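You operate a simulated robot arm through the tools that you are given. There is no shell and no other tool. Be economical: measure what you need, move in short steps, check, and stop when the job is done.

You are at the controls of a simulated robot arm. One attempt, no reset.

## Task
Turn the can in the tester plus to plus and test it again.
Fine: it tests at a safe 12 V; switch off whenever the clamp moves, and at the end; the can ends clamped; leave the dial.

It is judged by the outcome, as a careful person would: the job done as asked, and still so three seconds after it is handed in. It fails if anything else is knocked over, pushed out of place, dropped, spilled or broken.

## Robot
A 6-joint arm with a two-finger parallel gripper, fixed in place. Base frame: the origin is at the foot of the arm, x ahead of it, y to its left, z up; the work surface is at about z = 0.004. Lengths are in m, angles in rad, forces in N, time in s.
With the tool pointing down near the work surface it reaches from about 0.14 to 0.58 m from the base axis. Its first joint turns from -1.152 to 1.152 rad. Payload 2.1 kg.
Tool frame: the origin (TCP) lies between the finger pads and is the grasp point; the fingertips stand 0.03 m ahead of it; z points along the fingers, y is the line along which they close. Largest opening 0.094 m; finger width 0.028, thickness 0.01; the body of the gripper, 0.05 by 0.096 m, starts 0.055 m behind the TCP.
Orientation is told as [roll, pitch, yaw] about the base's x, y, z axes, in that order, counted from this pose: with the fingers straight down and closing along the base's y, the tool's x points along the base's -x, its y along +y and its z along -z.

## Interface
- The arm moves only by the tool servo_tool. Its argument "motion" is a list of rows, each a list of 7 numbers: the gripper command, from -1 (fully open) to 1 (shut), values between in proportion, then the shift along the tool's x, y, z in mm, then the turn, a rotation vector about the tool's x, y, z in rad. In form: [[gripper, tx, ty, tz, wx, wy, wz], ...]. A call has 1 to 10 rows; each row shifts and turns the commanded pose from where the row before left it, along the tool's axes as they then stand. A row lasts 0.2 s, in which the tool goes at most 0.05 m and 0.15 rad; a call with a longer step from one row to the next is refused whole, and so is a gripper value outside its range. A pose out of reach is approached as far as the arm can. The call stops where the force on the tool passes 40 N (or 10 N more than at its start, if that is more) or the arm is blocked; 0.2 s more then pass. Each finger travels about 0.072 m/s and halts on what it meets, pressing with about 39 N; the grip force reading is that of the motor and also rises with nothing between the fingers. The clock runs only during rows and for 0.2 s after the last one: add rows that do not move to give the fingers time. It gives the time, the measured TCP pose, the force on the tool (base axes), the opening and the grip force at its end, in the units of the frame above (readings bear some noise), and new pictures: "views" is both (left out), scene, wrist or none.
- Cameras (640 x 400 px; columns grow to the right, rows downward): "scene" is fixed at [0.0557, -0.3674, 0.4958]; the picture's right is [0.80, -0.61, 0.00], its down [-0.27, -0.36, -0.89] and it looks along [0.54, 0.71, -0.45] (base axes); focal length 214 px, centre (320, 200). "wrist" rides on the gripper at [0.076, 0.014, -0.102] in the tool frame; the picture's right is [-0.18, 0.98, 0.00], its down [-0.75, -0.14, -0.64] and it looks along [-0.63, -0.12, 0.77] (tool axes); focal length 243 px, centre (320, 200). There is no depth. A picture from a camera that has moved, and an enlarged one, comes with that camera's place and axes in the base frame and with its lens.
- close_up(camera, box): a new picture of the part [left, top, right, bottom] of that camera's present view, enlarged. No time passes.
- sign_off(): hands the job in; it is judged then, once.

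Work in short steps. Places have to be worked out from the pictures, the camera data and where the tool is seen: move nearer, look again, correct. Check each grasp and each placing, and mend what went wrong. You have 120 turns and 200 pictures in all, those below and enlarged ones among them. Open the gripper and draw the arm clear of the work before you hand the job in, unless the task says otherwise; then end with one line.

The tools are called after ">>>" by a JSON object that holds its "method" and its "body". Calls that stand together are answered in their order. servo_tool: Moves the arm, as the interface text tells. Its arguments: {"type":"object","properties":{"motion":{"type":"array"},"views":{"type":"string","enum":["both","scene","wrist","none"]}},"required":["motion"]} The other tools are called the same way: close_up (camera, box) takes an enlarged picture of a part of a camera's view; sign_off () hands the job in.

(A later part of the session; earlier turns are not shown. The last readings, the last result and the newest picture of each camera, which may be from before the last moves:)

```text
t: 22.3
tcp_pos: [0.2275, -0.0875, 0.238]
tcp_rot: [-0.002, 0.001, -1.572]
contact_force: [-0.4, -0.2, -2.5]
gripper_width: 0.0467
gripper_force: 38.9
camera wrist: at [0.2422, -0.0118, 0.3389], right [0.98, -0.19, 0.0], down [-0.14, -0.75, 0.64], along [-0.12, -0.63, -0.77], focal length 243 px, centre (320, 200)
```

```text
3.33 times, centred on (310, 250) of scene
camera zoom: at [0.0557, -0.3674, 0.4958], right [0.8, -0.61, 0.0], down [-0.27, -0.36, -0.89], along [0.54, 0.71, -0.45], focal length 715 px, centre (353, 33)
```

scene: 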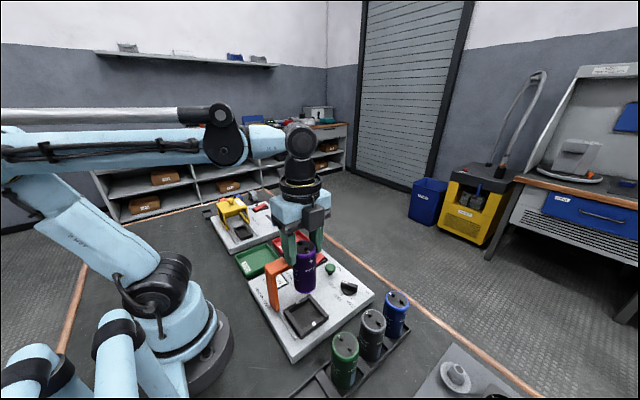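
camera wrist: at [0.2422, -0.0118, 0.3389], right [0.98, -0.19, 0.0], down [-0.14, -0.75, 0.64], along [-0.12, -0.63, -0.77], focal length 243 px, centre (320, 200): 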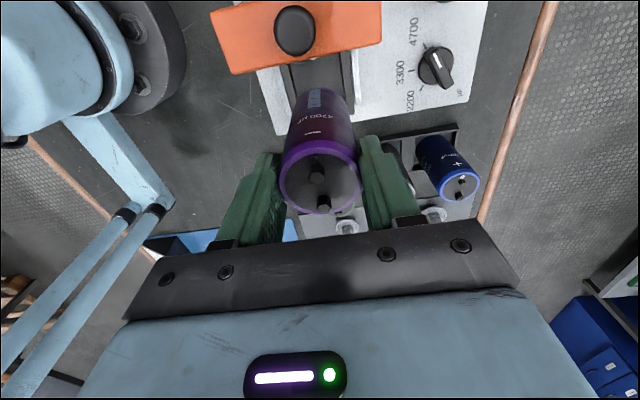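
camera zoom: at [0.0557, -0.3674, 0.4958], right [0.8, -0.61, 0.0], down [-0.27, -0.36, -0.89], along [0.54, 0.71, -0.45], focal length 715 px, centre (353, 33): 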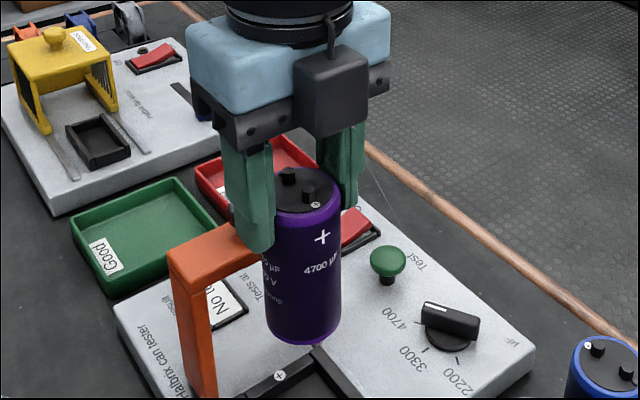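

Can is lifted; display changed to "No t…". Now turn by π (back through yaw 0).

>>> {"method": "servo_tool", "body": {"motion": [[0.6, 0, 0, 0, 0, 0, -0.143], [0.6, 0, 0, 0, 0, 0, -0.143], [0.6, 0, 0, 0, 0, 0, -0.143], [0.6, 0, 0, 0, 0, 0, -0.143], [0.6, 0, 0, 0, 0, 0, -0.143], [0.6, 0, 0, 0, 0, 0, -0.143], [0.6, 0, 0, 0, 0, 0, -0.143], [0.6, 0, 0, 0, 0, 0, -0.143], [0.6, 0, 0, 0, 0, 0, -0.143], [0.6, 0, 0, 0, 0, 0, -0.143]], "views": "none"}}

>>> {"method": "servo_tool", "body": {"motion": [[0.6, 0, 0, 0, 0, 0, -0.143], [0.6, 0, 0, 0, 0, 0, -0.143], [0.6, 0, 0, 0, 0, 0, -0.143], [0.6, 0, 0, 0, 0, 0, -0.143], [0.6, 0, 0, 0, 0, 0, -0.143], [0.6, 0, 0, 0, 0, 0, -0.143], [0.6, 0, 0, 0, 0, 0, -0.143], [0.6, 0, 0, 0, 0, 0, -0.143], [0.6, 0, 0, 0, 0, 0, -0.143], [0.6, 0, 0, 0, 0, 0, -0.143]], "views": "none"}}

>>> {"method": "servo_tool", "body": {"motion": [[0.6, 0, 0, 0, 0, 0, -0.143], [0.6, 0, 0, 0, 0, 0, -0.139], [0.6, 0, 0, 0, 0, 0, 0]]}}

>>> {"method": "close_up", "body": {"camera": "scene", "box": [240, 190, 380, 310]}}

```text
t: 24.5
tcp_pos: [0.2259, -0.0892, 0.238]
tcp_rot: [0.0, 0.003, -0.14]
contact_force: [0.0, 0.6, -3.0]
gripper_width: 0.0469
gripper_force: 38.8
```

```text
t: 26.7
tcp_pos: [0.2259, -0.0897, 0.2372]
tcp_rot: [0.001, 0.0, 1.289]
contact_force: [0.1, -0.1, -2.8]
gripper_width: 0.0469
gripper_force: 39.0
```

```text
t: 27.5
tcp_pos: [0.227, -0.0899, 0.2385]
tcp_rot: [0.005, -0.003, 1.571]
contact_force: [-1.0, 0.9, -2.9]
gripper_width: 0.0465
gripper_force: 39.5
camera wrist: at [0.2126, -0.1655, 0.3391], right [-0.98, 0.18, 0.0], down [0.14, 0.75, 0.64], along [0.12, 0.63, -0.77], focal length 243 px, centre (320, 200)
```

scene: 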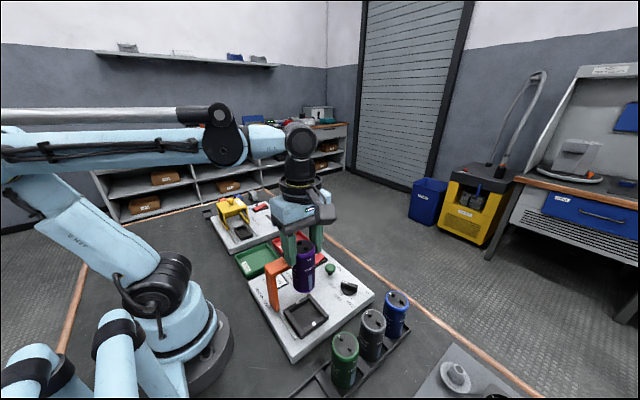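
wrist: 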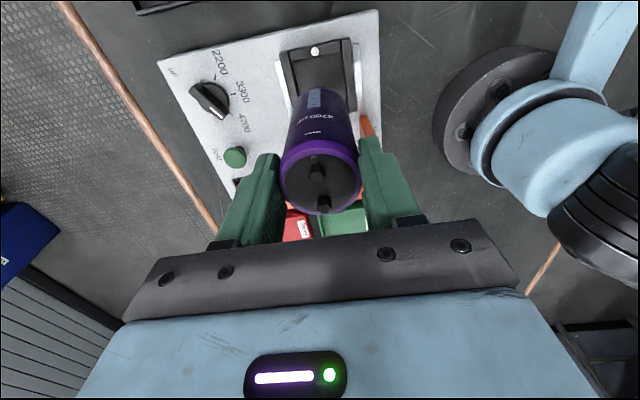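

```text
3.33 times, centred on (310, 250) of scene
camera zoom: at [0.0557, -0.3674, 0.4958], right [0.8, -0.61, 0.0], down [-0.27, -0.36, -0.89], along [0.54, 0.71, -0.45], focal length 715 px, centre (353, 33)
```

zoom: 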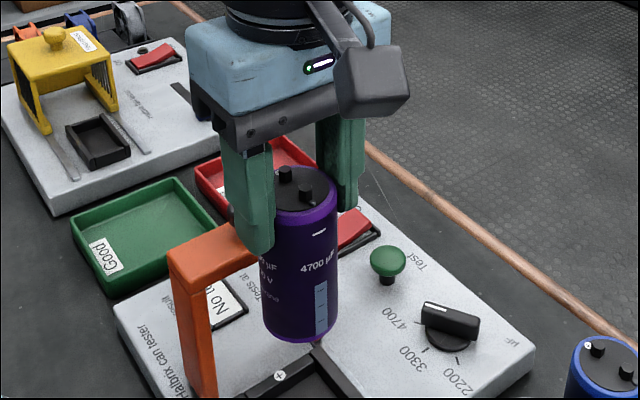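

The can's "−" now faces −y. I measure the empty cradle's centre for placing.

>>> {"method": "close_up", "body": {"camera": "scene", "box": [260, 270, 350, 350]}}

>>> {"method": "close_up", "body": {"camera": "wrist", "box": [220, 0, 420, 230]}}

```text
5.00 times, centred on (305, 310) of scene
camera zoom: at [0.0557, -0.3674, 0.4958], right [0.8, -0.61, 0.0], down [-0.27, -0.36, -0.89], along [0.54, 0.71, -0.45], focal length 1072 px, centre (395, -350)
```

zoom: 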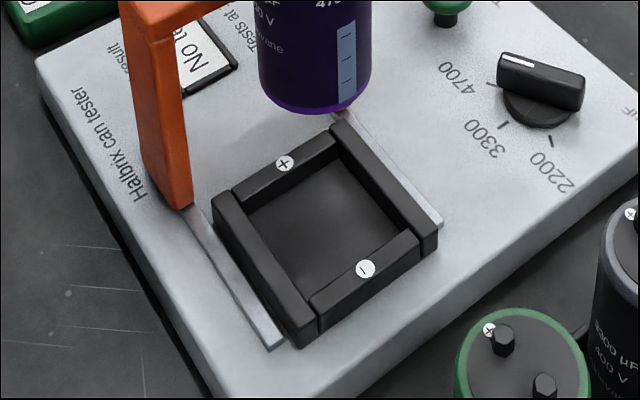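

```text
1.74 times, centred on (320, 115) of wrist
camera zoom: at [0.2126, -0.1655, 0.3391], right [-0.98, 0.18, 0.0], down [0.14, 0.75, 0.64], along [0.12, 0.63, -0.77], focal length 422 px, centre (320, 348)
```

zoom: 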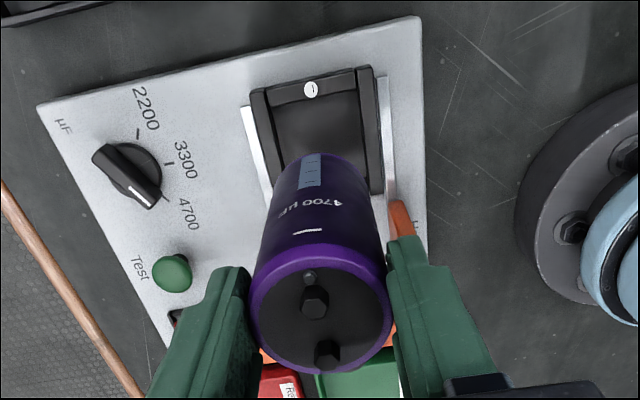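

Cradle centre ≈ (0.226, −0.0885), matching the commanded TCP position. Lower straight, stopping just above the cradle wall.

>>> {"method": "servo_tool", "body": {"motion": [[0.6, 0, 0, 25, 0, 0, 0], [0.6, 0, 0, 25, 0, 0, 0], [0.6, 0, 0, 20, 0, 0, 0], [0.6, 0, 0, 0, 0, 0, 0]]}}

>>> {"method": "close_up", "body": {"camera": "scene", "box": [260, 250, 350, 350]}}

>>> {"method": "close_up", "body": {"camera": "wrist", "box": [220, 0, 420, 230]}}

```text
t: 28.5
tcp_pos: [0.2258, -0.091, 0.1669]
tcp_rot: [0.003, -0.002, 1.57]
contact_force: [0.0, -0.6, -2.4]
gripper_width: 0.0467
gripper_force: 38.9
camera wrist: at [0.2124, -0.1672, 0.2679], right [-0.98, 0.19, 0.0], down [0.15, 0.75, 0.64], along [0.12, 0.63, -0.77], focal length 243 px, centre (320, 200)
```

scene: 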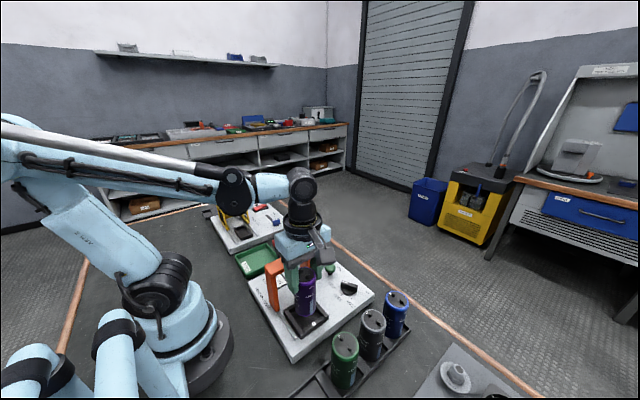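
wrist: 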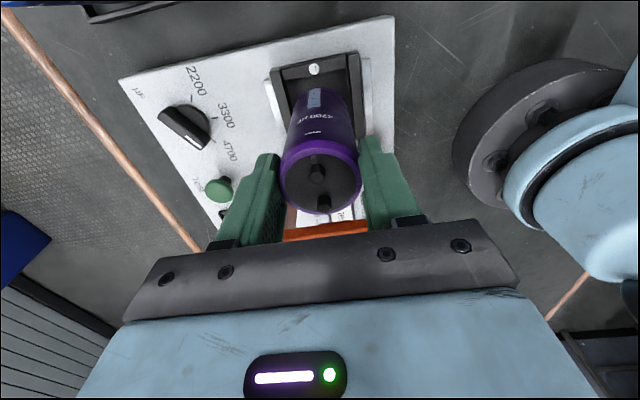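

```text
4.00 times, centred on (305, 300) of scene
camera zoom: at [0.0557, -0.3674, 0.4958], right [0.8, -0.61, 0.0], down [-0.27, -0.36, -0.89], along [0.54, 0.71, -0.45], focal length 858 px, centre (380, -200)
```

zoom: 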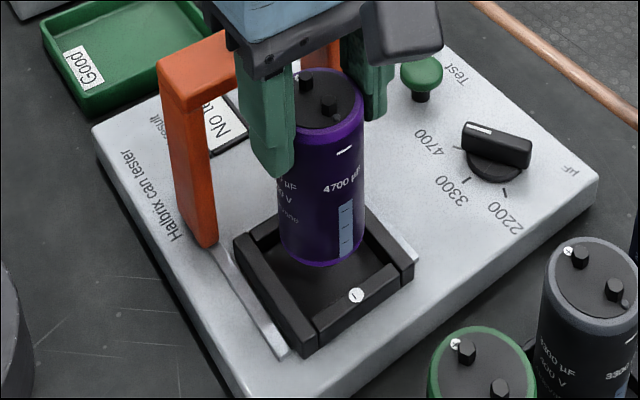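

```text
1.74 times, centred on (320, 115) of wrist
camera zoom: at [0.2124, -0.1672, 0.2679], right [-0.98, 0.19, 0.0], down [0.15, 0.75, 0.64], along [0.12, 0.63, -0.77], focal length 422 px, centre (320, 348)
```

zoom: 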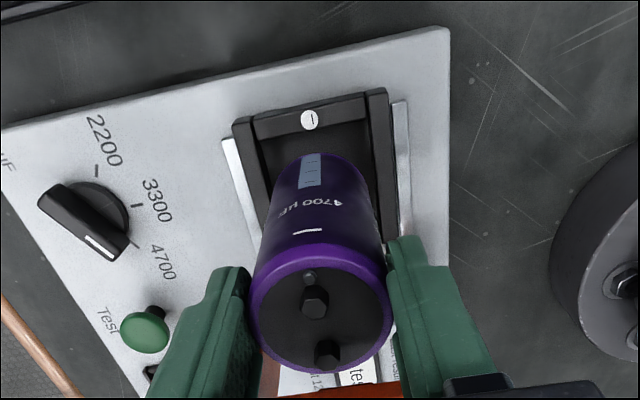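

Aligned over the cradle. Lower 20 mm slowly.

>>> {"method": "servo_tool", "body": {"motion": [[0.6, 0, 0, 8, 0, 0, 0], [0.6, 0, 0, 6, 0, 0, 0], [0.6, 0, 0, 6, 0, 0, 0], [0.6, 0, 0, 0, 0, 0, 0]]}}

>>> {"method": "close_up", "body": {"camera": "scene", "box": [260, 250, 350, 350]}}

```text
t: 29.5
tcp_pos: [0.2257, -0.0913, 0.1478]
tcp_rot: [0.005, 0.0, 1.569]
contact_force: [0.3, 0.1, -2.7]
gripper_width: 0.0466
gripper_force: 38.8
camera wrist: at [0.2126, -0.1666, 0.2489], right [-0.98, 0.19, 0.0], down [0.15, 0.75, 0.64], along [0.12, 0.63, -0.77], focal length 243 px, centre (320, 200)
```

scene: 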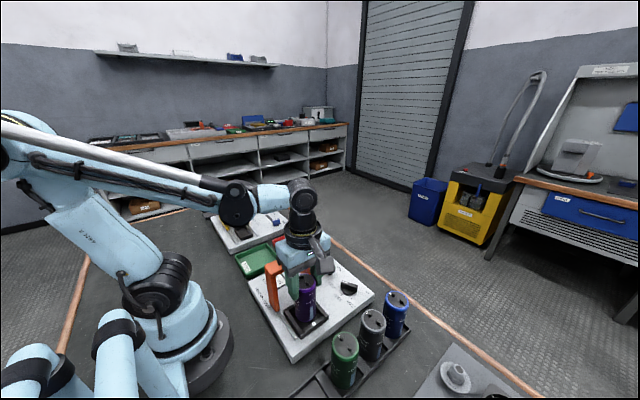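
wrist: 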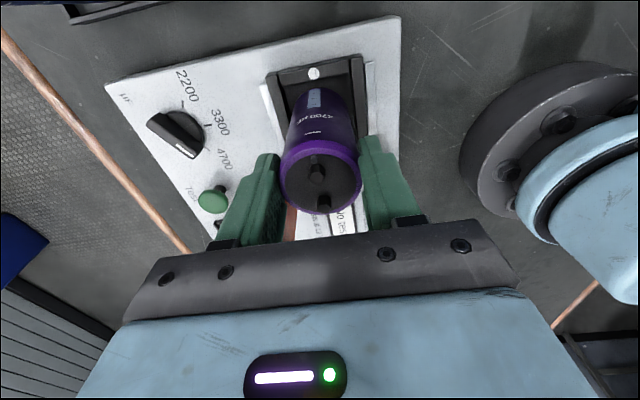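

```text
4.00 times, centred on (305, 300) of scene
camera zoom: at [0.0557, -0.3674, 0.4958], right [0.8, -0.61, 0.0], down [-0.27, -0.36, -0.89], along [0.54, 0.71, -0.45], focal length 858 px, centre (380, -200)
```

zoom: 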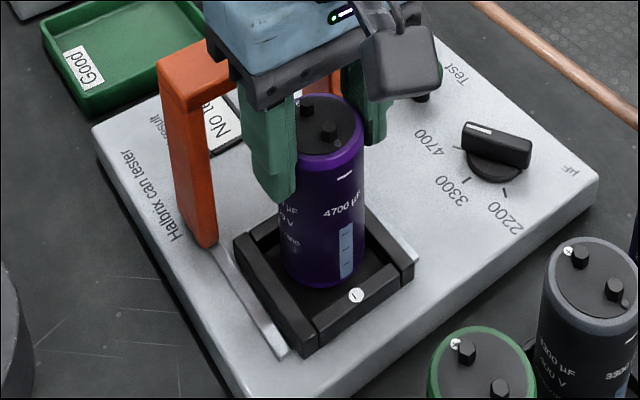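

Entering the cradle cleanly. Final 10 mm in small steps.

>>> {"method": "servo_tool", "body": {"motion": [[0.6, 0, 0, 4, 0, 0, 0], [0.6, 0, 0, 3, 0, 0, 0], [0.6, 0, 0, 2, 0, 0, 0], [0.6, 0, 0, 1.5, 0, 0, 0], [0.6, 0, 0, 0, 0, 0, 0]], "views": "scene"}}

>>> {"method": "close_up", "body": {"camera": "scene", "box": [260, 250, 350, 350]}}

```text
t: 30.7
tcp_pos: [0.226, -0.0894, 0.1382]
tcp_rot: [0.005, 0.0, 1.569]
contact_force: [-6.3, 2.6, 34.3]
gripper_width: 0.0469
gripper_force: 39.4
```

scene: 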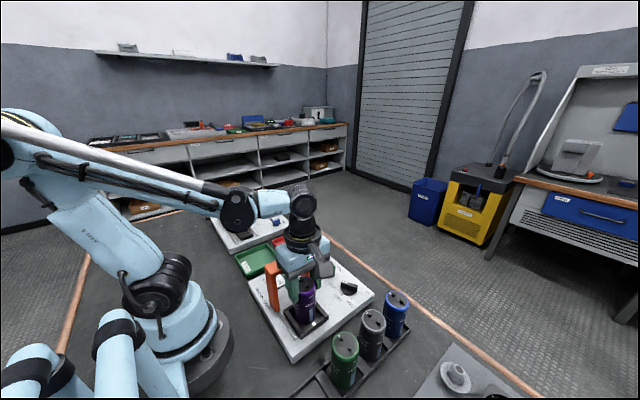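

```text
4.00 times, centred on (305, 300) of scene
camera zoom: at [0.0556, -0.3673, 0.4958], right [0.8, -0.61, 0.0], down [-0.27, -0.36, -0.89], along [0.54, 0.71, -0.45], focal length 858 px, centre (380, -200)
```

zoom: 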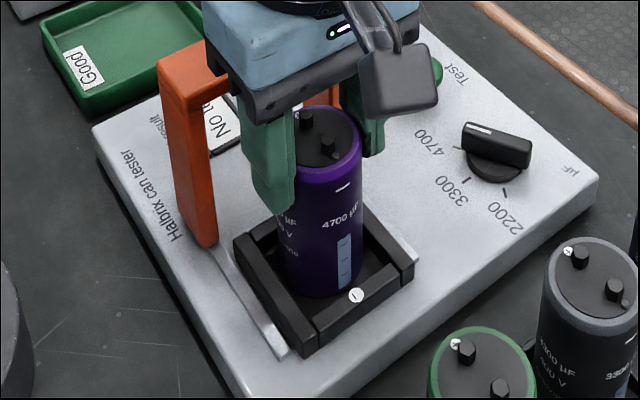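

Seated (contact force 34 N at the original height). Relieve 1.5 mm, open fully, then rise straight up.

>>> {"method": "servo_tool", "body": {"motion": [[0.6, 0, 0, -1.5, 0, 0, 0], [-1, 0, 0, 0, 0, 0, 0], [-1, 0, 0, 0, 0, 0, 0], [-1, 0, 0, 0, 0, 0, 0], [-1, 0, 0, -30, 0, 0, 0], [-1, 0, 0, -45, 0, 0, 0], [-1, 0, 0, -45, 0, 0, 0], [-1, 0, 0, 0, 0, 0, 0]]}}

>>> {"method": "close_up", "body": {"camera": "scene", "box": [260, 250, 350, 350]}}

>>> {"method": "close_up", "body": {"camera": "wrist", "box": [200, 30, 440, 200]}}

```text
t: 32.5
tcp_pos: [0.228, -0.0905, 0.2613]
tcp_rot: [0.003, -0.002, 1.569]
contact_force: [0.1, -0.2, -0.5]
gripper_width: 0.0941
gripper_force: 0.0
camera wrist: at [0.213, -0.1671, 0.3629], right [-0.98, 0.19, 0.0], down [0.15, 0.75, 0.64], along [0.12, 0.63, -0.77], focal length 243 px, centre (320, 200)
```

scene: 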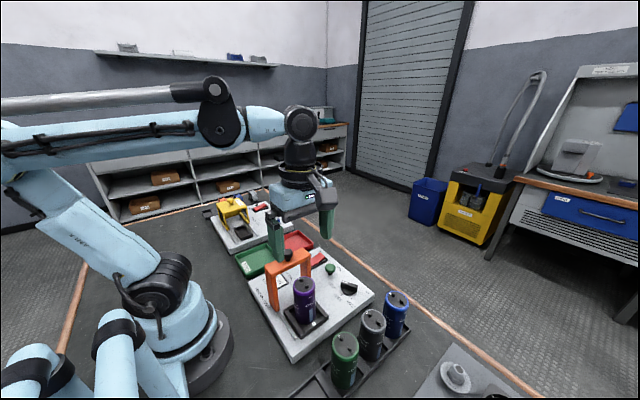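
wrist: 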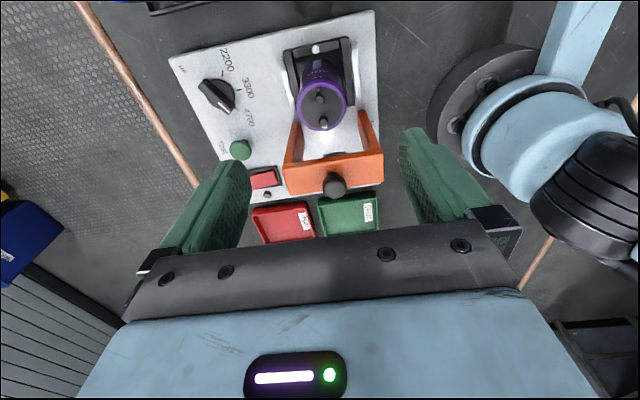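

```text
4.00 times, centred on (305, 300) of scene
camera zoom: at [0.0557, -0.3674, 0.4958], right [0.8, -0.61, 0.0], down [-0.27, -0.36, -0.89], along [0.54, 0.71, -0.45], focal length 858 px, centre (380, -200)
```

zoom: 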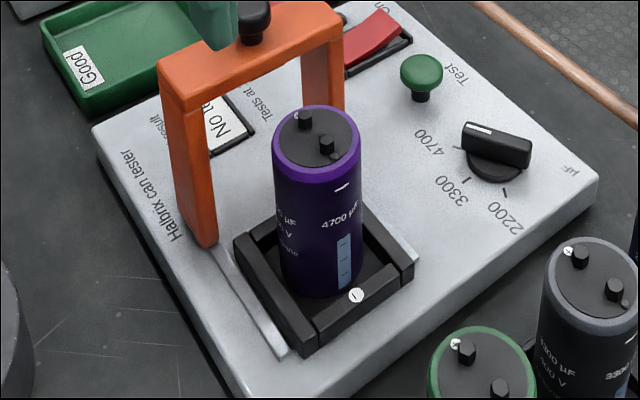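

```text
2.35 times, centred on (320, 115) of wrist
camera zoom: at [0.213, -0.1671, 0.3629], right [-0.98, 0.19, 0.0], down [0.15, 0.75, 0.64], along [0.12, 0.63, -0.77], focal length 571 px, centre (320, 400)
```

zoom: 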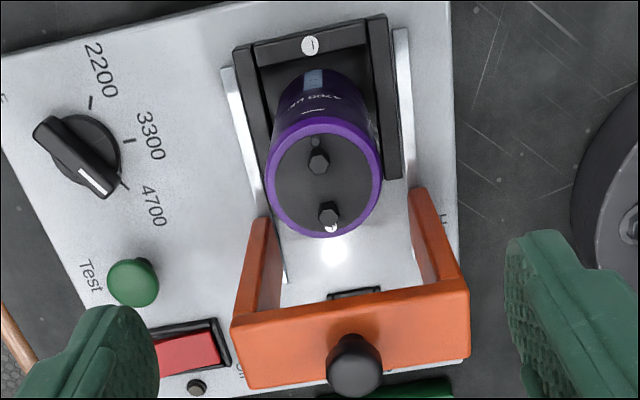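

Can sits correctly, + toward +. Return the tool to yaw 0 above the gantry.

>>> {"method": "servo_tool", "body": {"motion": [[-1, 0, 0, 0, 0, 0, 0.145], [-1, 0, 0, 0, 0, 0, 0.145], [-1, 0, 0, 0, 0, 0, 0.145], [-1, 0, 0, 0, 0, 0, 0.145], [-1, 0, 0, 0, 0, 0, 0.145], [-1, 0, 0, 0, 0, 0, 0.145], [-0.3, 0, 0, 0, 0, 0, 0.145], [-0.3, 0, 0, 0, 0, 0, 0.145], [-0.3, 0, 0, 0, 0, 0, 0.145], [-0.3, 0, 0, 0, 0, 0, 0.145]], "views": "none"}}

>>> {"method": "servo_tool", "body": {"motion": [[-0.3, 0, 0, 0, 0, 0, 0.12], [-0.3, 0, 33, 0, 0, 0, 0], [-0.3, 0, 32, 0, 0, 0, 0], [-0.3, 0, 0, 35, 0, 0, 0], [-0.3, 0, 0, 0, 0, 0, 0]]}}

>>> {"method": "close_up", "body": {"camera": "wrist", "box": [200, 30, 440, 200]}}

```text
t: 34.7
tcp_pos: [0.2273, -0.0887, 0.2597]
tcp_rot: [0.001, 0.001, 0.117]
contact_force: [-1.3, -0.4, 0.2]
gripper_width: 0.0608
gripper_force: 0.0
```

```text
t: 35.9
tcp_pos: [0.2243, -0.0233, 0.2264]
tcp_rot: [0.002, 0.004, -0.001]
contact_force: [-0.3, -0.4, 0.1]
gripper_width: 0.0611
gripper_force: 0.1
camera wrist: at [0.1485, -0.0088, 0.3265], right [0.19, 0.98, 0.0], down [0.76, -0.14, 0.64], along [0.63, -0.12, -0.77], focal length 243 px, centre (320, 200)
```

scene: 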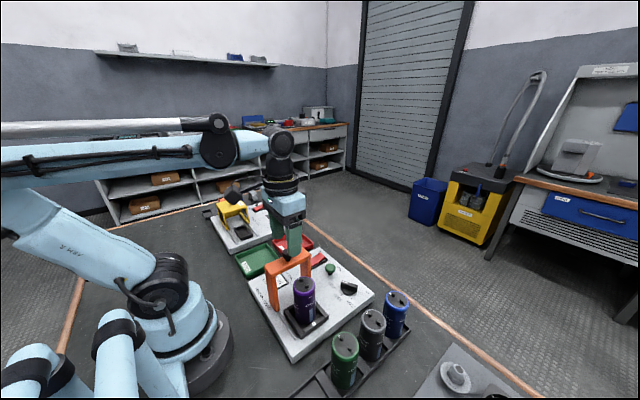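
wrist: 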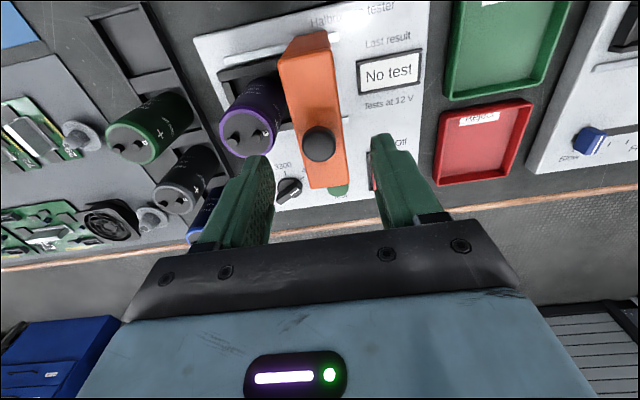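

```text
2.35 times, centred on (320, 115) of wrist
camera zoom: at [0.1485, -0.0088, 0.3265], right [0.19, 0.98, 0.0], down [0.76, -0.14, 0.64], along [0.63, -0.12, -0.77], focal length 571 px, centre (320, 400)
```

zoom: 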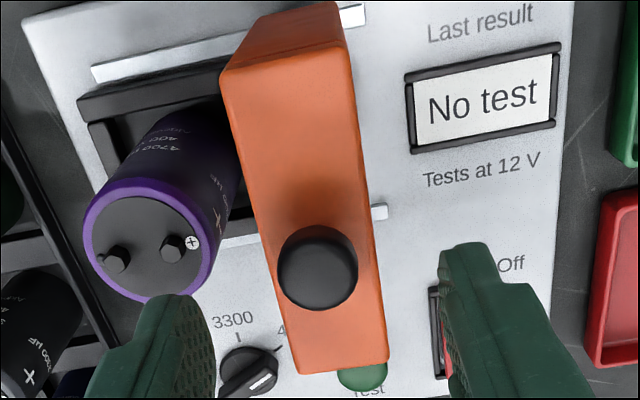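

Gantry knob is centred. Descend 42 mm and grip the bar again.

>>> {"method": "servo_tool", "body": {"motion": [[-0.3, 0, 0, 22, 0, 0, 0], [-0.3, 0, 0, 20, 0, 0, 0], [-0.3, 0, 0, 0, 0, 0, 0], [1, 0, 0, 0, 0, 0, 0], [1, 0, 0, 0, 0, 0, 0], [1, 0, 0, 0, 0, 0, 0]], "views": "wrist"}}

```text
t: 37.3
tcp_pos: [0.2275, -0.0246, 0.1853]
tcp_rot: [-0.002, 0.005, -0.002]
contact_force: [2.8, -13.9, -9.9]
gripper_width: 0.0357
gripper_force: 45.1
camera wrist: at [0.1516, -0.0092, 0.2858], right [0.19, 0.98, 0.0], down [0.76, -0.14, 0.64], along [0.63, -0.12, -0.77], focal length 243 px, centre (320, 200)
```

wrist: 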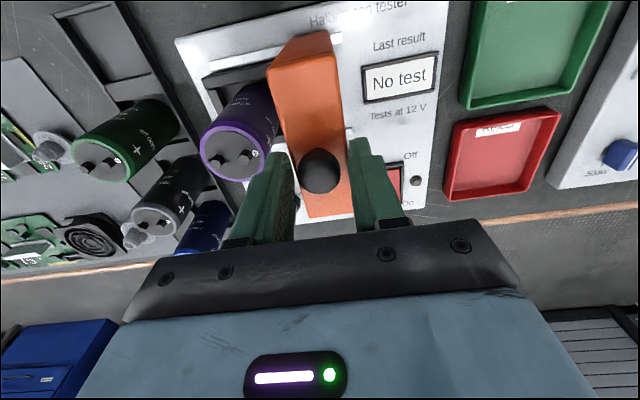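

Gripped. Slide back toward −y in small steps.

>>> {"method": "servo_tool", "body": {"motion": [[1, 0, -4, 0, 0, 0, 0], [1, 0, -4, 0, 0, 0, 0], [1, 0, -4, 0, 0, 0, 0], [1, 0, -4, 0, 0, 0, 0], [1, 0, -4, 0, 0, 0, 0]], "views": "none"}}

>>> {"method": "servo_tool", "body": {"motion": [[1, 0, -4, 0, 0, 0, 0], [1, 0, -4, 0, 0, 0, 0], [1, 0, -4, 0, 0, 0, 0], [1, 0, -4, 0, 0, 0, 0]]}}

```text
t: 38.2
tcp_pos: [0.2274, -0.0368, 0.1835]
tcp_rot: [0.002, 0.001, -0.001]
contact_force: [-2.6, -0.6, 4.3]
gripper_width: 0.0355
gripper_force: 45.5
stopped in row 4: the force on the tool passed its limit (the readings are from after the stop); the commanded pose is now the measured one
```

```text
t: 39.2
tcp_pos: [0.2275, -0.0526, 0.1836]
tcp_rot: [-0.001, 0.002, 0.0]
contact_force: [-1.2, 1.0, 12.7]
gripper_width: 0.0355
gripper_force: 44.8
camera wrist: at [0.1515, -0.0381, 0.2858], right [0.18, 0.98, 0.0], down [0.76, -0.14, 0.64], along [0.63, -0.12, -0.77], focal length 243 px, centre (320, 200)
```

scene: 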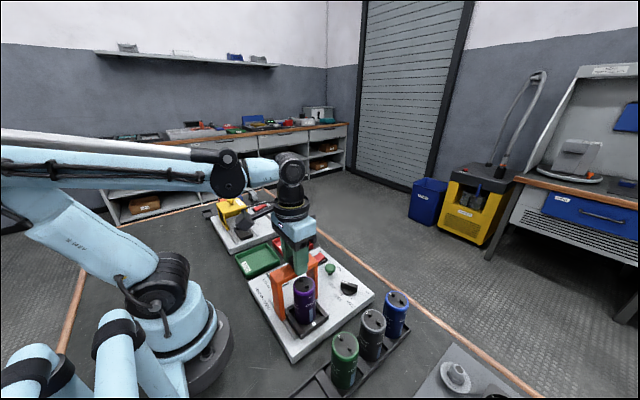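
wrist: 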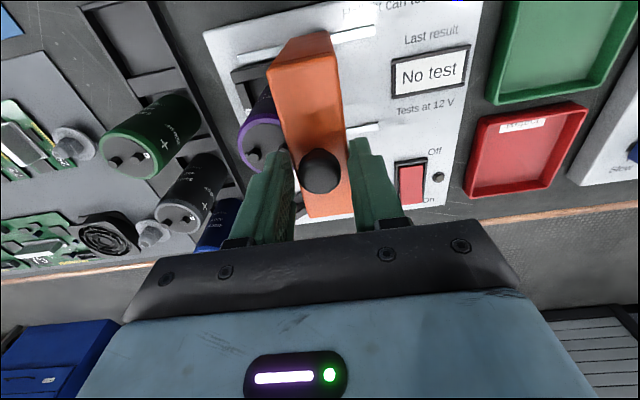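

Moving nicely at y=−0.053. I continue.

>>> {"method": "servo_tool", "body": {"motion": [[1, 0, -4, 0, 0, 0, 0], [1, 0, -4, 0, 0, 0, 0], [1, 0, -4, 0, 0, 0, 0], [1, 0, -4, 0, 0, 0, 0]], "views": "none"}}

>>> {"method": "servo_tool", "body": {"motion": [[1, 0, -4, 0, 0, 0, 0], [1, 0, -4, 0, 0, 0, 0], [1, 0, -4, 0, 0, 0, 0]]}}

```text
t: 40.2
tcp_pos: [0.2272, -0.0687, 0.1842]
tcp_rot: [0.001, 0.002, 0.0]
contact_force: [7.5, 0.8, 27.8]
gripper_width: 0.0356
gripper_force: 45.3
```

```text
t: 40.6
tcp_pos: [0.2273, -0.0714, 0.1841]
tcp_rot: [0.002, 0.003, 0.0]
contact_force: [-1.5, 0.4, 2.4]
gripper_width: 0.0357
gripper_force: 45.2
stopped in row 2: the force on the tool passed its limit (the readings are from after the stop); the commanded pose is now the measured one
camera wrist: at [0.1513, -0.0579, 0.2856], right [0.18, 0.98, 0.0], down [0.75, -0.14, 0.64], along [0.63, -0.12, -0.77], focal length 243 px, centre (320, 200)
```

scene: 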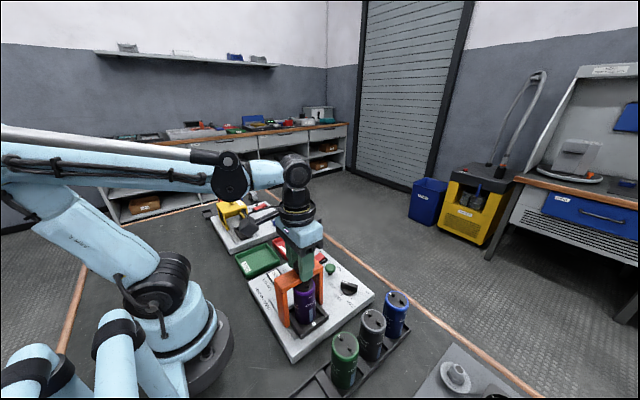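
wrist: 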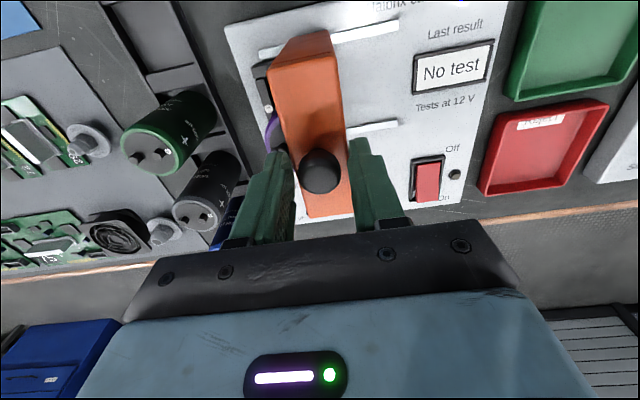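

Vertical strain tripped it, now relieved. Continue to the closed position (y≈−0.088).

>>> {"method": "servo_tool", "body": {"motion": [[1, 0, -4, 0, 0, 0, 0], [1, 0, -4, 0, 0, 0, 0], [1, 0, -4, 0, 0, 0, 0], [1, 0, -3, 0, 0, 0, 0]], "views": "none"}}

>>> {"method": "servo_tool", "body": {"motion": [[1, 0, -2, 0, 0, 0, 0], [1, 0, -2, 0, 0, 0, 0], [1, 0, -2, 0, 0, 0, 0], [1, 0, -2, 0, 0, 0, 0]]}}

>>> {"method": "close_up", "body": {"camera": "scene", "box": [240, 230, 420, 370]}}

```text
t: 41.6
tcp_pos: [0.2269, -0.087, 0.1838]
tcp_rot: [0.003, 0.002, -0.001]
contact_force: [1.4, 1.6, -13.6]
gripper_width: 0.036
gripper_force: 45.1
```

```text
t: 42.5
tcp_pos: [0.2278, -0.0901, 0.1848]
tcp_rot: [0.018, 0.003, 0.001]
contact_force: [1.6, 2.5, -0.9]
gripper_width: 0.0357
gripper_force: 45.0
stopped in row 4: the force on the tool passed its limit (the readings are from after the stop); the commanded pose is now the measured one
camera wrist: at [0.1513, -0.078, 0.2858], right [0.18, 0.98, 0.02], down [0.75, -0.15, 0.64], along [0.63, -0.1, -0.77], focal length 243 px, centre (320, 200)
```

scene: 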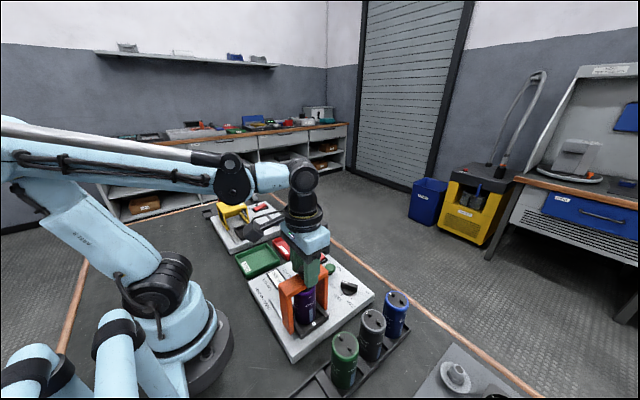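
wrist: 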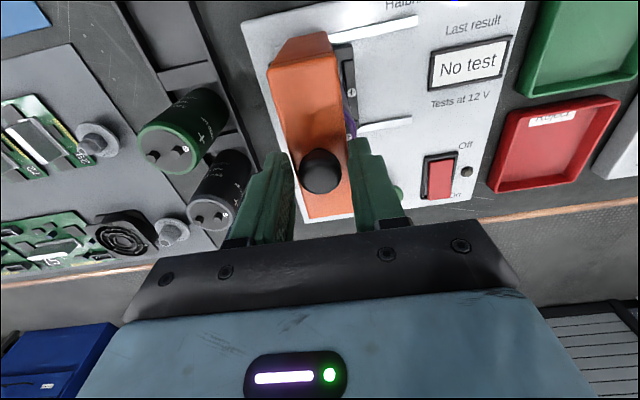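

```text
2.86 times, centred on (330, 300) of scene
camera zoom: at [0.0557, -0.3674, 0.4958], right [0.8, -0.61, 0.0], down [-0.27, -0.36, -0.89], along [0.54, 0.71, -0.45], focal length 613 px, centre (291, -86)
```

zoom: 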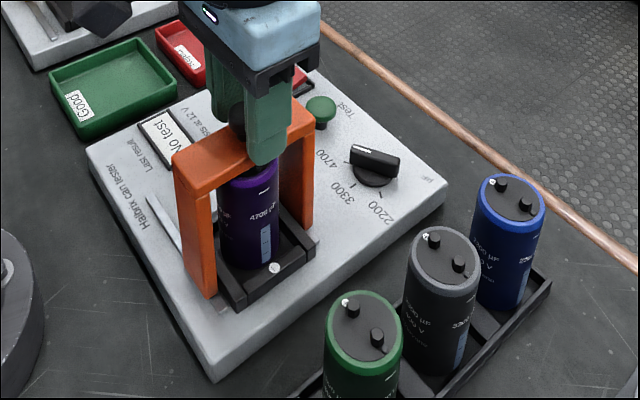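

Clamp is back at its end stop over the can. Release, rise, level and go above the On end of the rocker (x≈0.366, y≈0.043) with fingers closed.

>>> {"method": "servo_tool", "body": {"motion": [[-0.3, 0, 0, 0, 0, 0, 0], [-0.3, 0, 0, 0, 0, 0, 0], [-0.3, 0, 0, -35, 0, 0, 0], [-0.3, 0, 0, -40, 0.018, 0, 0], [1, -28, 27, 0, 0, 0, 0], [1, -28, 27, 0, 0, 0, 0], [1, -28, 27, 0, 0, 0, 0], [1, -28, 26, 0, 0, 0, 0], [1, -27, 26, 0, 0, 0, 0], [1, 0, 0, 0, 0, 0, 0]], "views": "none"}}

>>> {"method": "servo_tool", "body": {"motion": [[1, 0, 0, 45, 0, 0, 0], [1, 0, 0, 45, 0, 0, 0], [1, 0, 0, 45, 0, 0, 0], [1, 0, 0, 30, 0, 0, 0], [1, 0, 0, 0, 0, 0, 0]]}}

>>> {"method": "close_up", "body": {"camera": "scene", "box": [260, 210, 380, 300]}}

>>> {"method": "close_up", "body": {"camera": "wrist", "box": [200, 50, 440, 200]}}

```text
t: 44.7
tcp_pos: [0.3664, 0.0423, 0.2598]
tcp_rot: [0.0, 0.001, 0.001]
contact_force: [0.2, 0.5, 0.6]
gripper_width: 0.0
gripper_force: 32.8
```

```text
t: 45.9
tcp_pos: [0.3649, 0.0411, 0.0929]
tcp_rot: [-0.001, 0.001, 0.0]
contact_force: [0.2, 0.1, 0.6]
gripper_width: 0.0
gripper_force: 33.1
camera wrist: at [0.2893, 0.0553, 0.1936], right [0.18, 0.98, 0.0], down [0.75, -0.14, 0.64], along [0.63, -0.12, -0.77], focal length 243 px, centre (320, 200)
```

scene: 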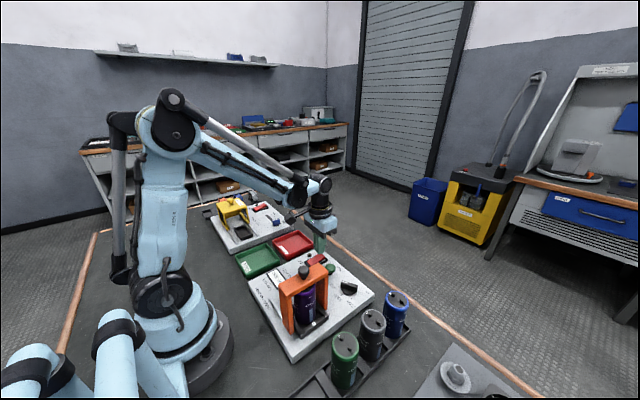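
wrist: 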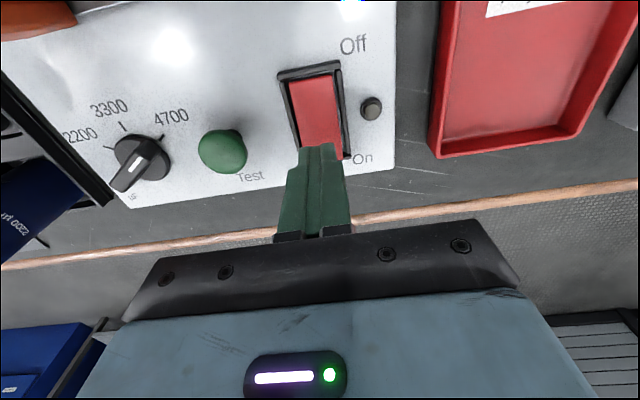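

```text
4.44 times, centred on (320, 255) of scene
camera zoom: at [0.0557, -0.3674, 0.4958], right [0.8, -0.61, 0.0], down [-0.27, -0.36, -0.89], along [0.54, 0.71, -0.45], focal length 953 px, centre (320, -44)
```

zoom: 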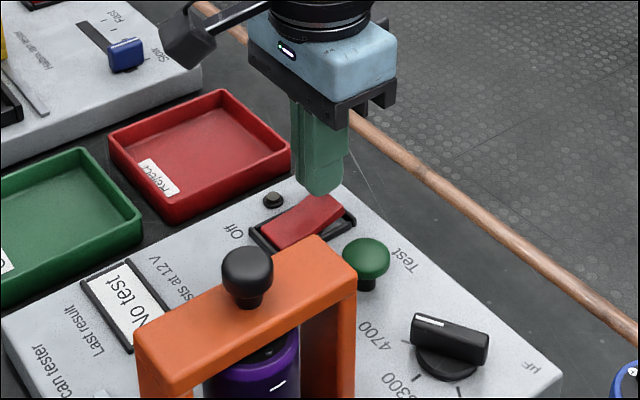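

```text
2.67 times, centred on (320, 125) of wrist
camera zoom: at [0.2893, 0.0553, 0.1936], right [0.18, 0.98, 0.0], down [0.75, -0.14, 0.64], along [0.63, -0.12, -0.77], focal length 647 px, centre (320, 400)
```

zoom: 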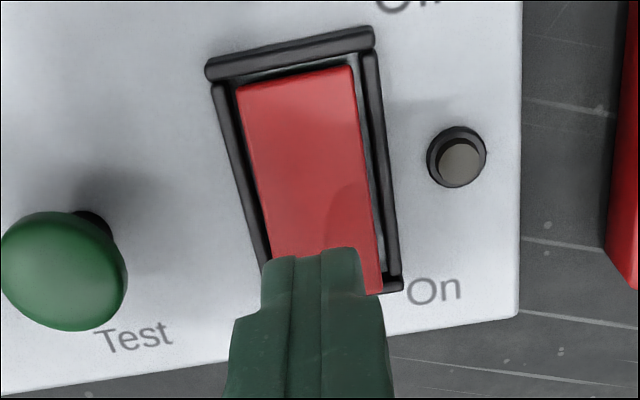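

Everything is off, the clamp is closed, and the On end is raised just below the fingertips. Press down.

>>> {"method": "servo_tool", "body": {"motion": [[1, 0, 1, 10, 0, 0, 0], [1, 0, 0, 4, 0, 0, 0], [1, 0, 0, 3, 0, 0, 0], [1, 0, 0, 3, 0, 0, 0], [1, 0, 0, 3, 0, 0, 0]], "views": "wrist"}}

```text
t: 47.2
tcp_pos: [0.3671, 0.042, 0.073]
tcp_rot: [-0.001, 0.004, 0.0]
contact_force: [0.8, 0.3, 10.1]
gripper_width: 0.0
gripper_force: 33.0
stopped in row 5: the force on the tool passed its limit (the readings are from after the stop); the commanded pose is now the measured one
camera wrist: at [0.2908, 0.0564, 0.1738], right [0.18, 0.98, 0.0], down [0.76, -0.14, 0.64], along [0.63, -0.12, -0.77], focal length 243 px, centre (320, 200)
```

wrist: 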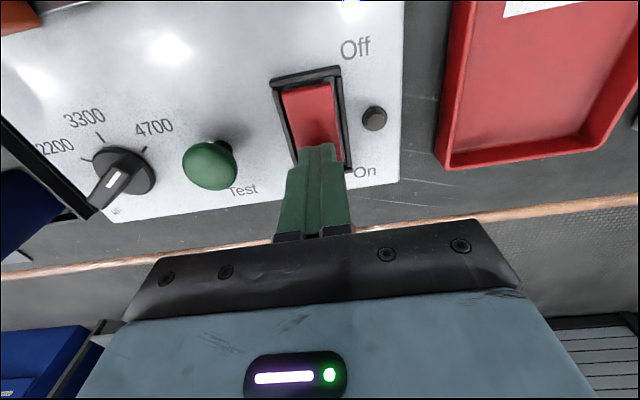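

The lamp isn't lit yet. Move 3 mm toward the pivot and press a bit further.

>>> {"method": "servo_tool", "body": {"motion": [[1, 0, 0, -4, 0, 0, 0], [1, 3, 0, 0, 0, 0, 0], [1, 0, 0, 3, 0, 0, 0], [1, 0, 0, 2, 0, 0, 0], [1, 0, 0, 2, 0, 0, 0]], "views": "wrist"}}

```text
t: 48.4
tcp_pos: [0.3636, 0.0424, 0.0729]
tcp_rot: [-0.002, 0.006, 0.0]
contact_force: [-0.1, 1.1, 8.2]
gripper_width: 0.0
gripper_force: 33.0
stopped in row 5: the force on the tool passed its limit (the readings are from after the stop); the commanded pose is now the measured one
camera wrist: at [0.2884, 0.0566, 0.174], right [0.18, 0.98, 0.0], down [0.76, -0.14, 0.64], along [0.63, -0.12, -0.77], focal length 243 px, centre (320, 200)
```

wrist: 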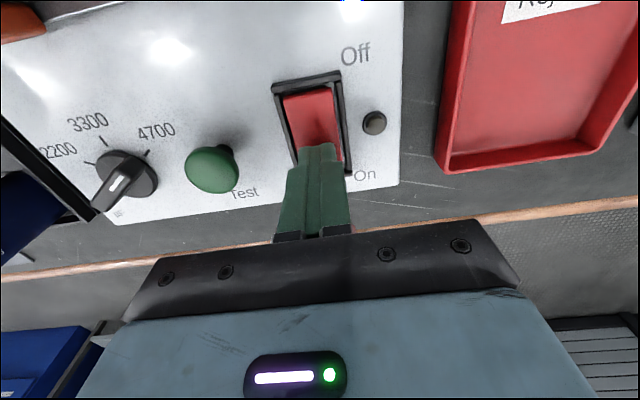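

Let me look closely at the rocker.

>>> {"method": "close_up", "body": {"camera": "wrist", "box": [240, 50, 400, 190]}}

>>> {"method": "close_up", "body": {"camera": "scene", "box": [280, 235, 350, 285]}}

```text
2.86 times, centred on (320, 120) of wrist
camera zoom: at [0.2884, 0.0566, 0.174], right [0.18, 0.98, 0.0], down [0.76, -0.14, 0.64], along [0.63, -0.12, -0.77], focal length 693 px, centre (320, 429)
```

zoom: 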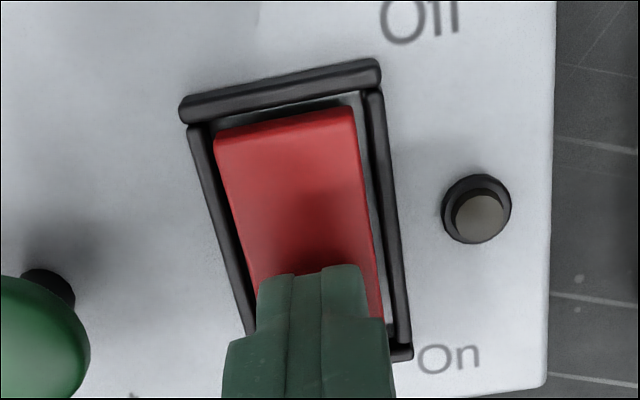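

```text
8.00 times, centred on (315, 260) of scene
camera zoom: at [0.0557, -0.3674, 0.4958], right [0.8, -0.61, 0.0], down [-0.27, -0.36, -0.89], along [0.54, 0.71, -0.45], focal length 1716 px, centre (360, -280)
```

zoom: 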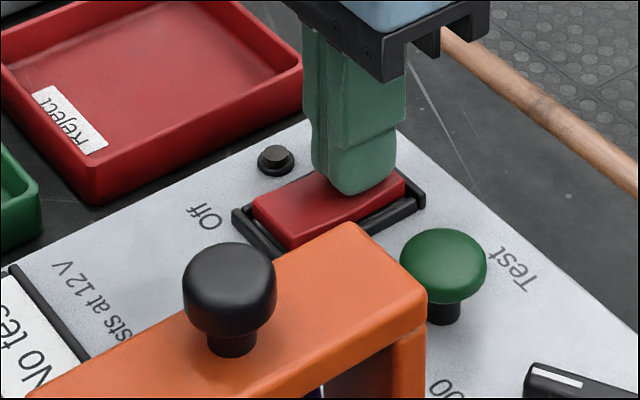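

The rocker is about level – leverage is too short. Shift 9 mm outward and press again.

>>> {"method": "servo_tool", "body": {"motion": [[1, 0, 0, -8, 0, 0, 0], [1, -9, 0, 0, 0, 0, 0], [1, 0, 0, 5, 0, 0, 0], [1, 0, 0, 2, 0, 0, 0], [1, 0, 0, 2, 0, 0, 0], [1, 0, 0, 2, 0, 0, 0], [1, 0, 0, 2, 0, 0, 0]], "views": "wrist"}}

```text
t: 49.8
tcp_pos: [0.3744, 0.0415, 0.0714]
tcp_rot: [-0.002, 0.005, 0.0]
contact_force: [0.7, -0.1, 8.1]
gripper_width: 0.0
gripper_force: 33.1
stopped in row 7: the force on the tool passed its limit (the readings are from after the stop); the commanded pose is now the measured one
camera wrist: at [0.2984, 0.057, 0.1724], right [0.18, 0.98, 0.0], down [0.76, -0.14, 0.64], along [0.63, -0.12, -0.77], focal length 243 px, centre (320, 200)
```

wrist: 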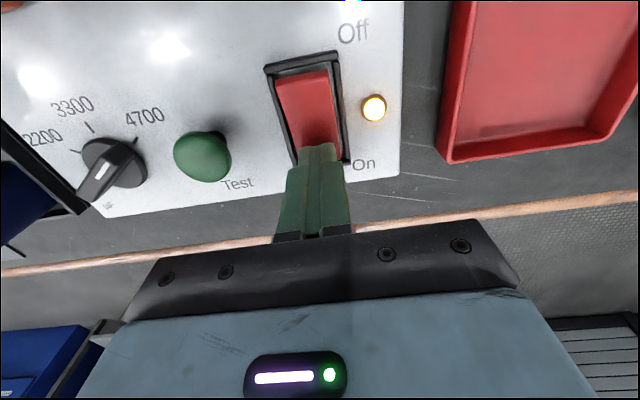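

Lamp is lit. The Test button top is at (0.355, −0.0215, 0.05). Rise, move above it and check.

>>> {"method": "servo_tool", "body": {"motion": [[1, 0, 0, -45, 0, 0, 0], [1, 10, -32, 0, 0, 0, 0], [1, 9, -31, 0, 0, 0, 0], [1, 0, 0, 20, 0, 0, 0], [1, 0, 0, 0, 0, 0, 0]]}}

>>> {"method": "close_up", "body": {"camera": "wrist", "box": [200, 50, 440, 200]}}

>>> {"method": "close_up", "body": {"camera": "scene", "box": [260, 230, 380, 310]}}

```text
t: 51.0
tcp_pos: [0.3525, -0.022, 0.0973]
tcp_rot: [-0.003, 0.006, 0.001]
contact_force: [0.9, 0.6, 0.3]
gripper_width: 0.0001
gripper_force: 33.4
camera wrist: at [0.2763, -0.007, 0.1984], right [0.18, 0.98, 0.0], down [0.76, -0.14, 0.64], along [0.63, -0.12, -0.77], focal length 243 px, centre (320, 200)
```

scene: 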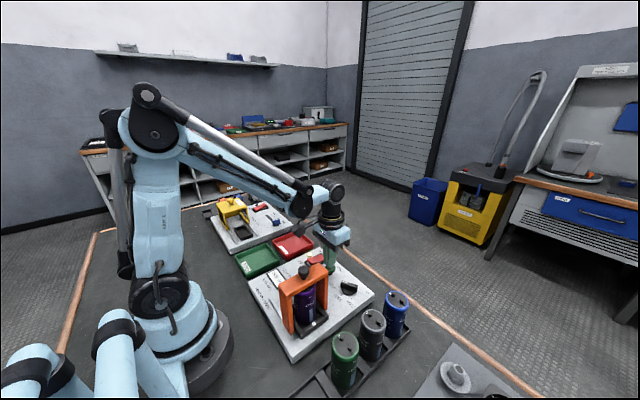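
wrist: 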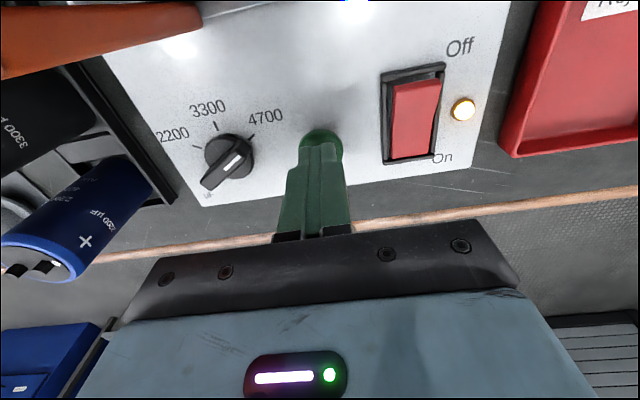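

```text
2.67 times, centred on (320, 125) of wrist
camera zoom: at [0.2763, -0.007, 0.1984], right [0.18, 0.98, 0.0], down [0.76, -0.14, 0.64], along [0.63, -0.12, -0.77], focal length 647 px, centre (320, 400)
```

zoom: 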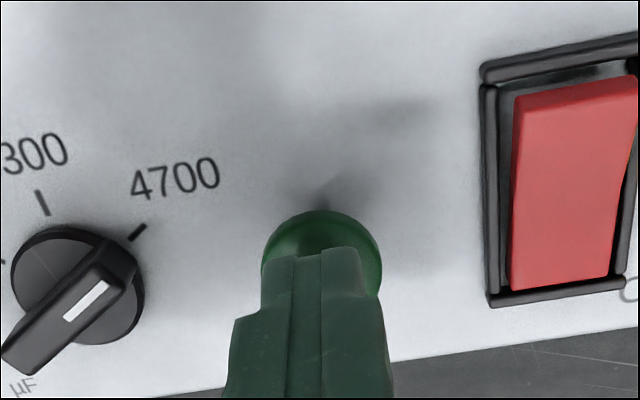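

```text
5.00 times, centred on (320, 270) of scene
camera zoom: at [0.0557, -0.3674, 0.4958], right [0.8, -0.61, 0.0], down [-0.27, -0.36, -0.89], along [0.54, 0.71, -0.45], focal length 1072 px, centre (320, -150)
```

zoom: 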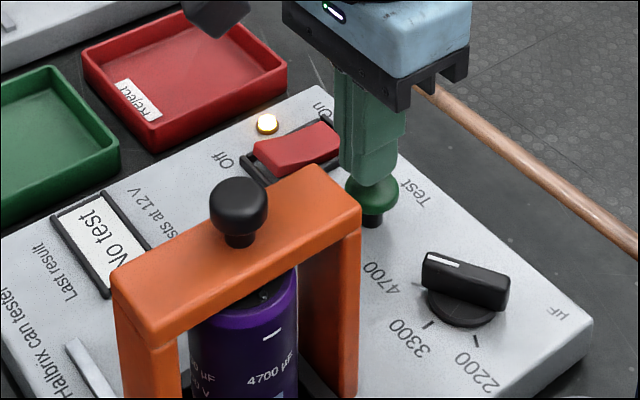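

Fingertips are centred on the button. Press down step by step.

>>> {"method": "servo_tool", "body": {"motion": [[1, 0, 0, 8, 0, 0, 0], [1, 0, 0, 4, 0, 0, 0], [1, 0, 0, 3, 0, 0, 0], [1, 0, 0, 3, 0, 0, 0], [1, 0, 0, 3, 0, 0, 0]]}}

>>> {"method": "close_up", "body": {"camera": "scene", "box": [260, 230, 380, 310]}}

```text
t: 52.2
tcp_pos: [0.3545, -0.0219, 0.0754]
tcp_rot: [-0.001, 0.004, 0.0]
contact_force: [-2.7, 0.0, 4.2]
gripper_width: 0.0001
gripper_force: 32.9
camera wrist: at [0.2791, -0.0057, 0.1768], right [0.18, 0.98, 0.0], down [0.76, -0.14, 0.64], along [0.63, -0.12, -0.77], focal length 243 px, centre (320, 200)
```

scene: 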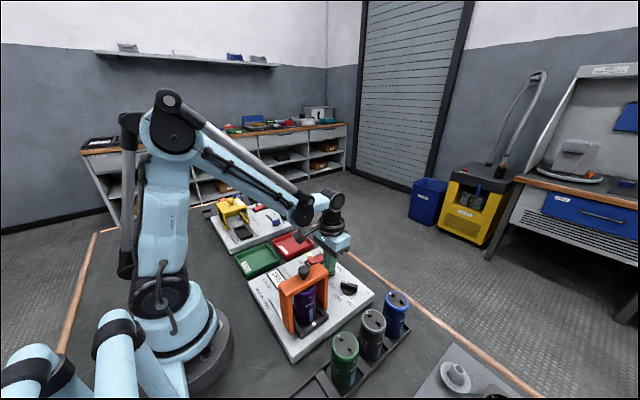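
wrist: 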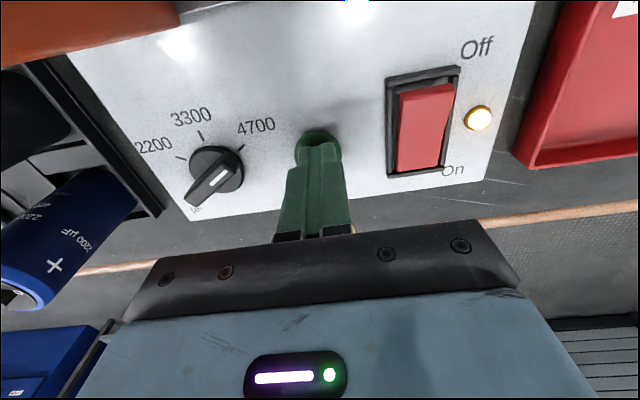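

```text
5.00 times, centred on (320, 270) of scene
camera zoom: at [0.0557, -0.3674, 0.4958], right [0.8, -0.61, 0.0], down [-0.27, -0.36, -0.89], along [0.54, 0.71, -0.45], focal length 1072 px, centre (320, -150)
```

zoom: 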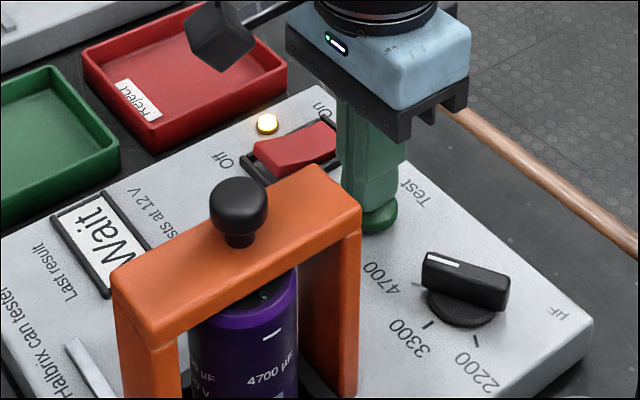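

Display shows "Wait": the test has started. Lift off the button and wait for the result.

>>> {"method": "servo_tool", "body": {"motion": [[1, 0, 0, -25, 0, 0, 0], [1, 0, 0, -20, 0, 0, 0], [1, 0, 0, 0, 0, 0, 0], [1, 0, 0, 0, 0, 0, 0], [1, 0, 0, 0, 0, 0, 0], [1, 0, 0, 0, 0, 0, 0], [1, 0, 0, 0, 0, 0, 0], [1, 0, 0, 0, 0, 0, 0], [1, 0, 0, 0, 0, 0, 0], [1, 0, 0, 0, 0, 0, 0]], "views": "none"}}

>>> {"method": "close_up", "body": {"camera": "scene", "box": [260, 230, 380, 310]}}

```text
t: 54.4
tcp_pos: [0.3525, -0.0214, 0.1189]
tcp_rot: [0.0, 0.004, 0.002]
contact_force: [-0.6, 0.2, 0.7]
gripper_width: 0.0002
gripper_force: 32.7
```

```text
5.00 times, centred on (320, 270) of scene
camera zoom: at [0.0557, -0.3674, 0.4958], right [0.8, -0.61, 0.0], down [-0.27, -0.36, -0.89], along [0.54, 0.71, -0.45], focal length 1072 px, centre (320, -150)
```

zoom: 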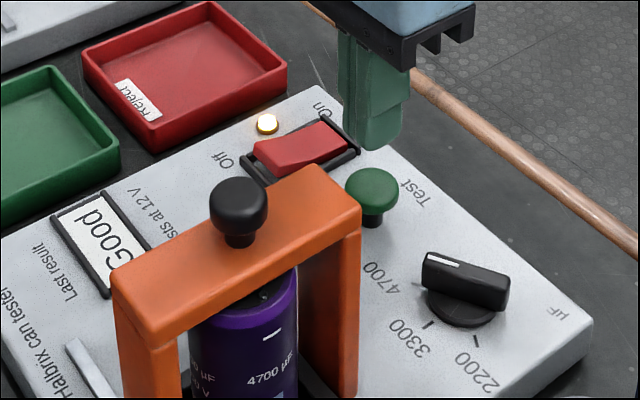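

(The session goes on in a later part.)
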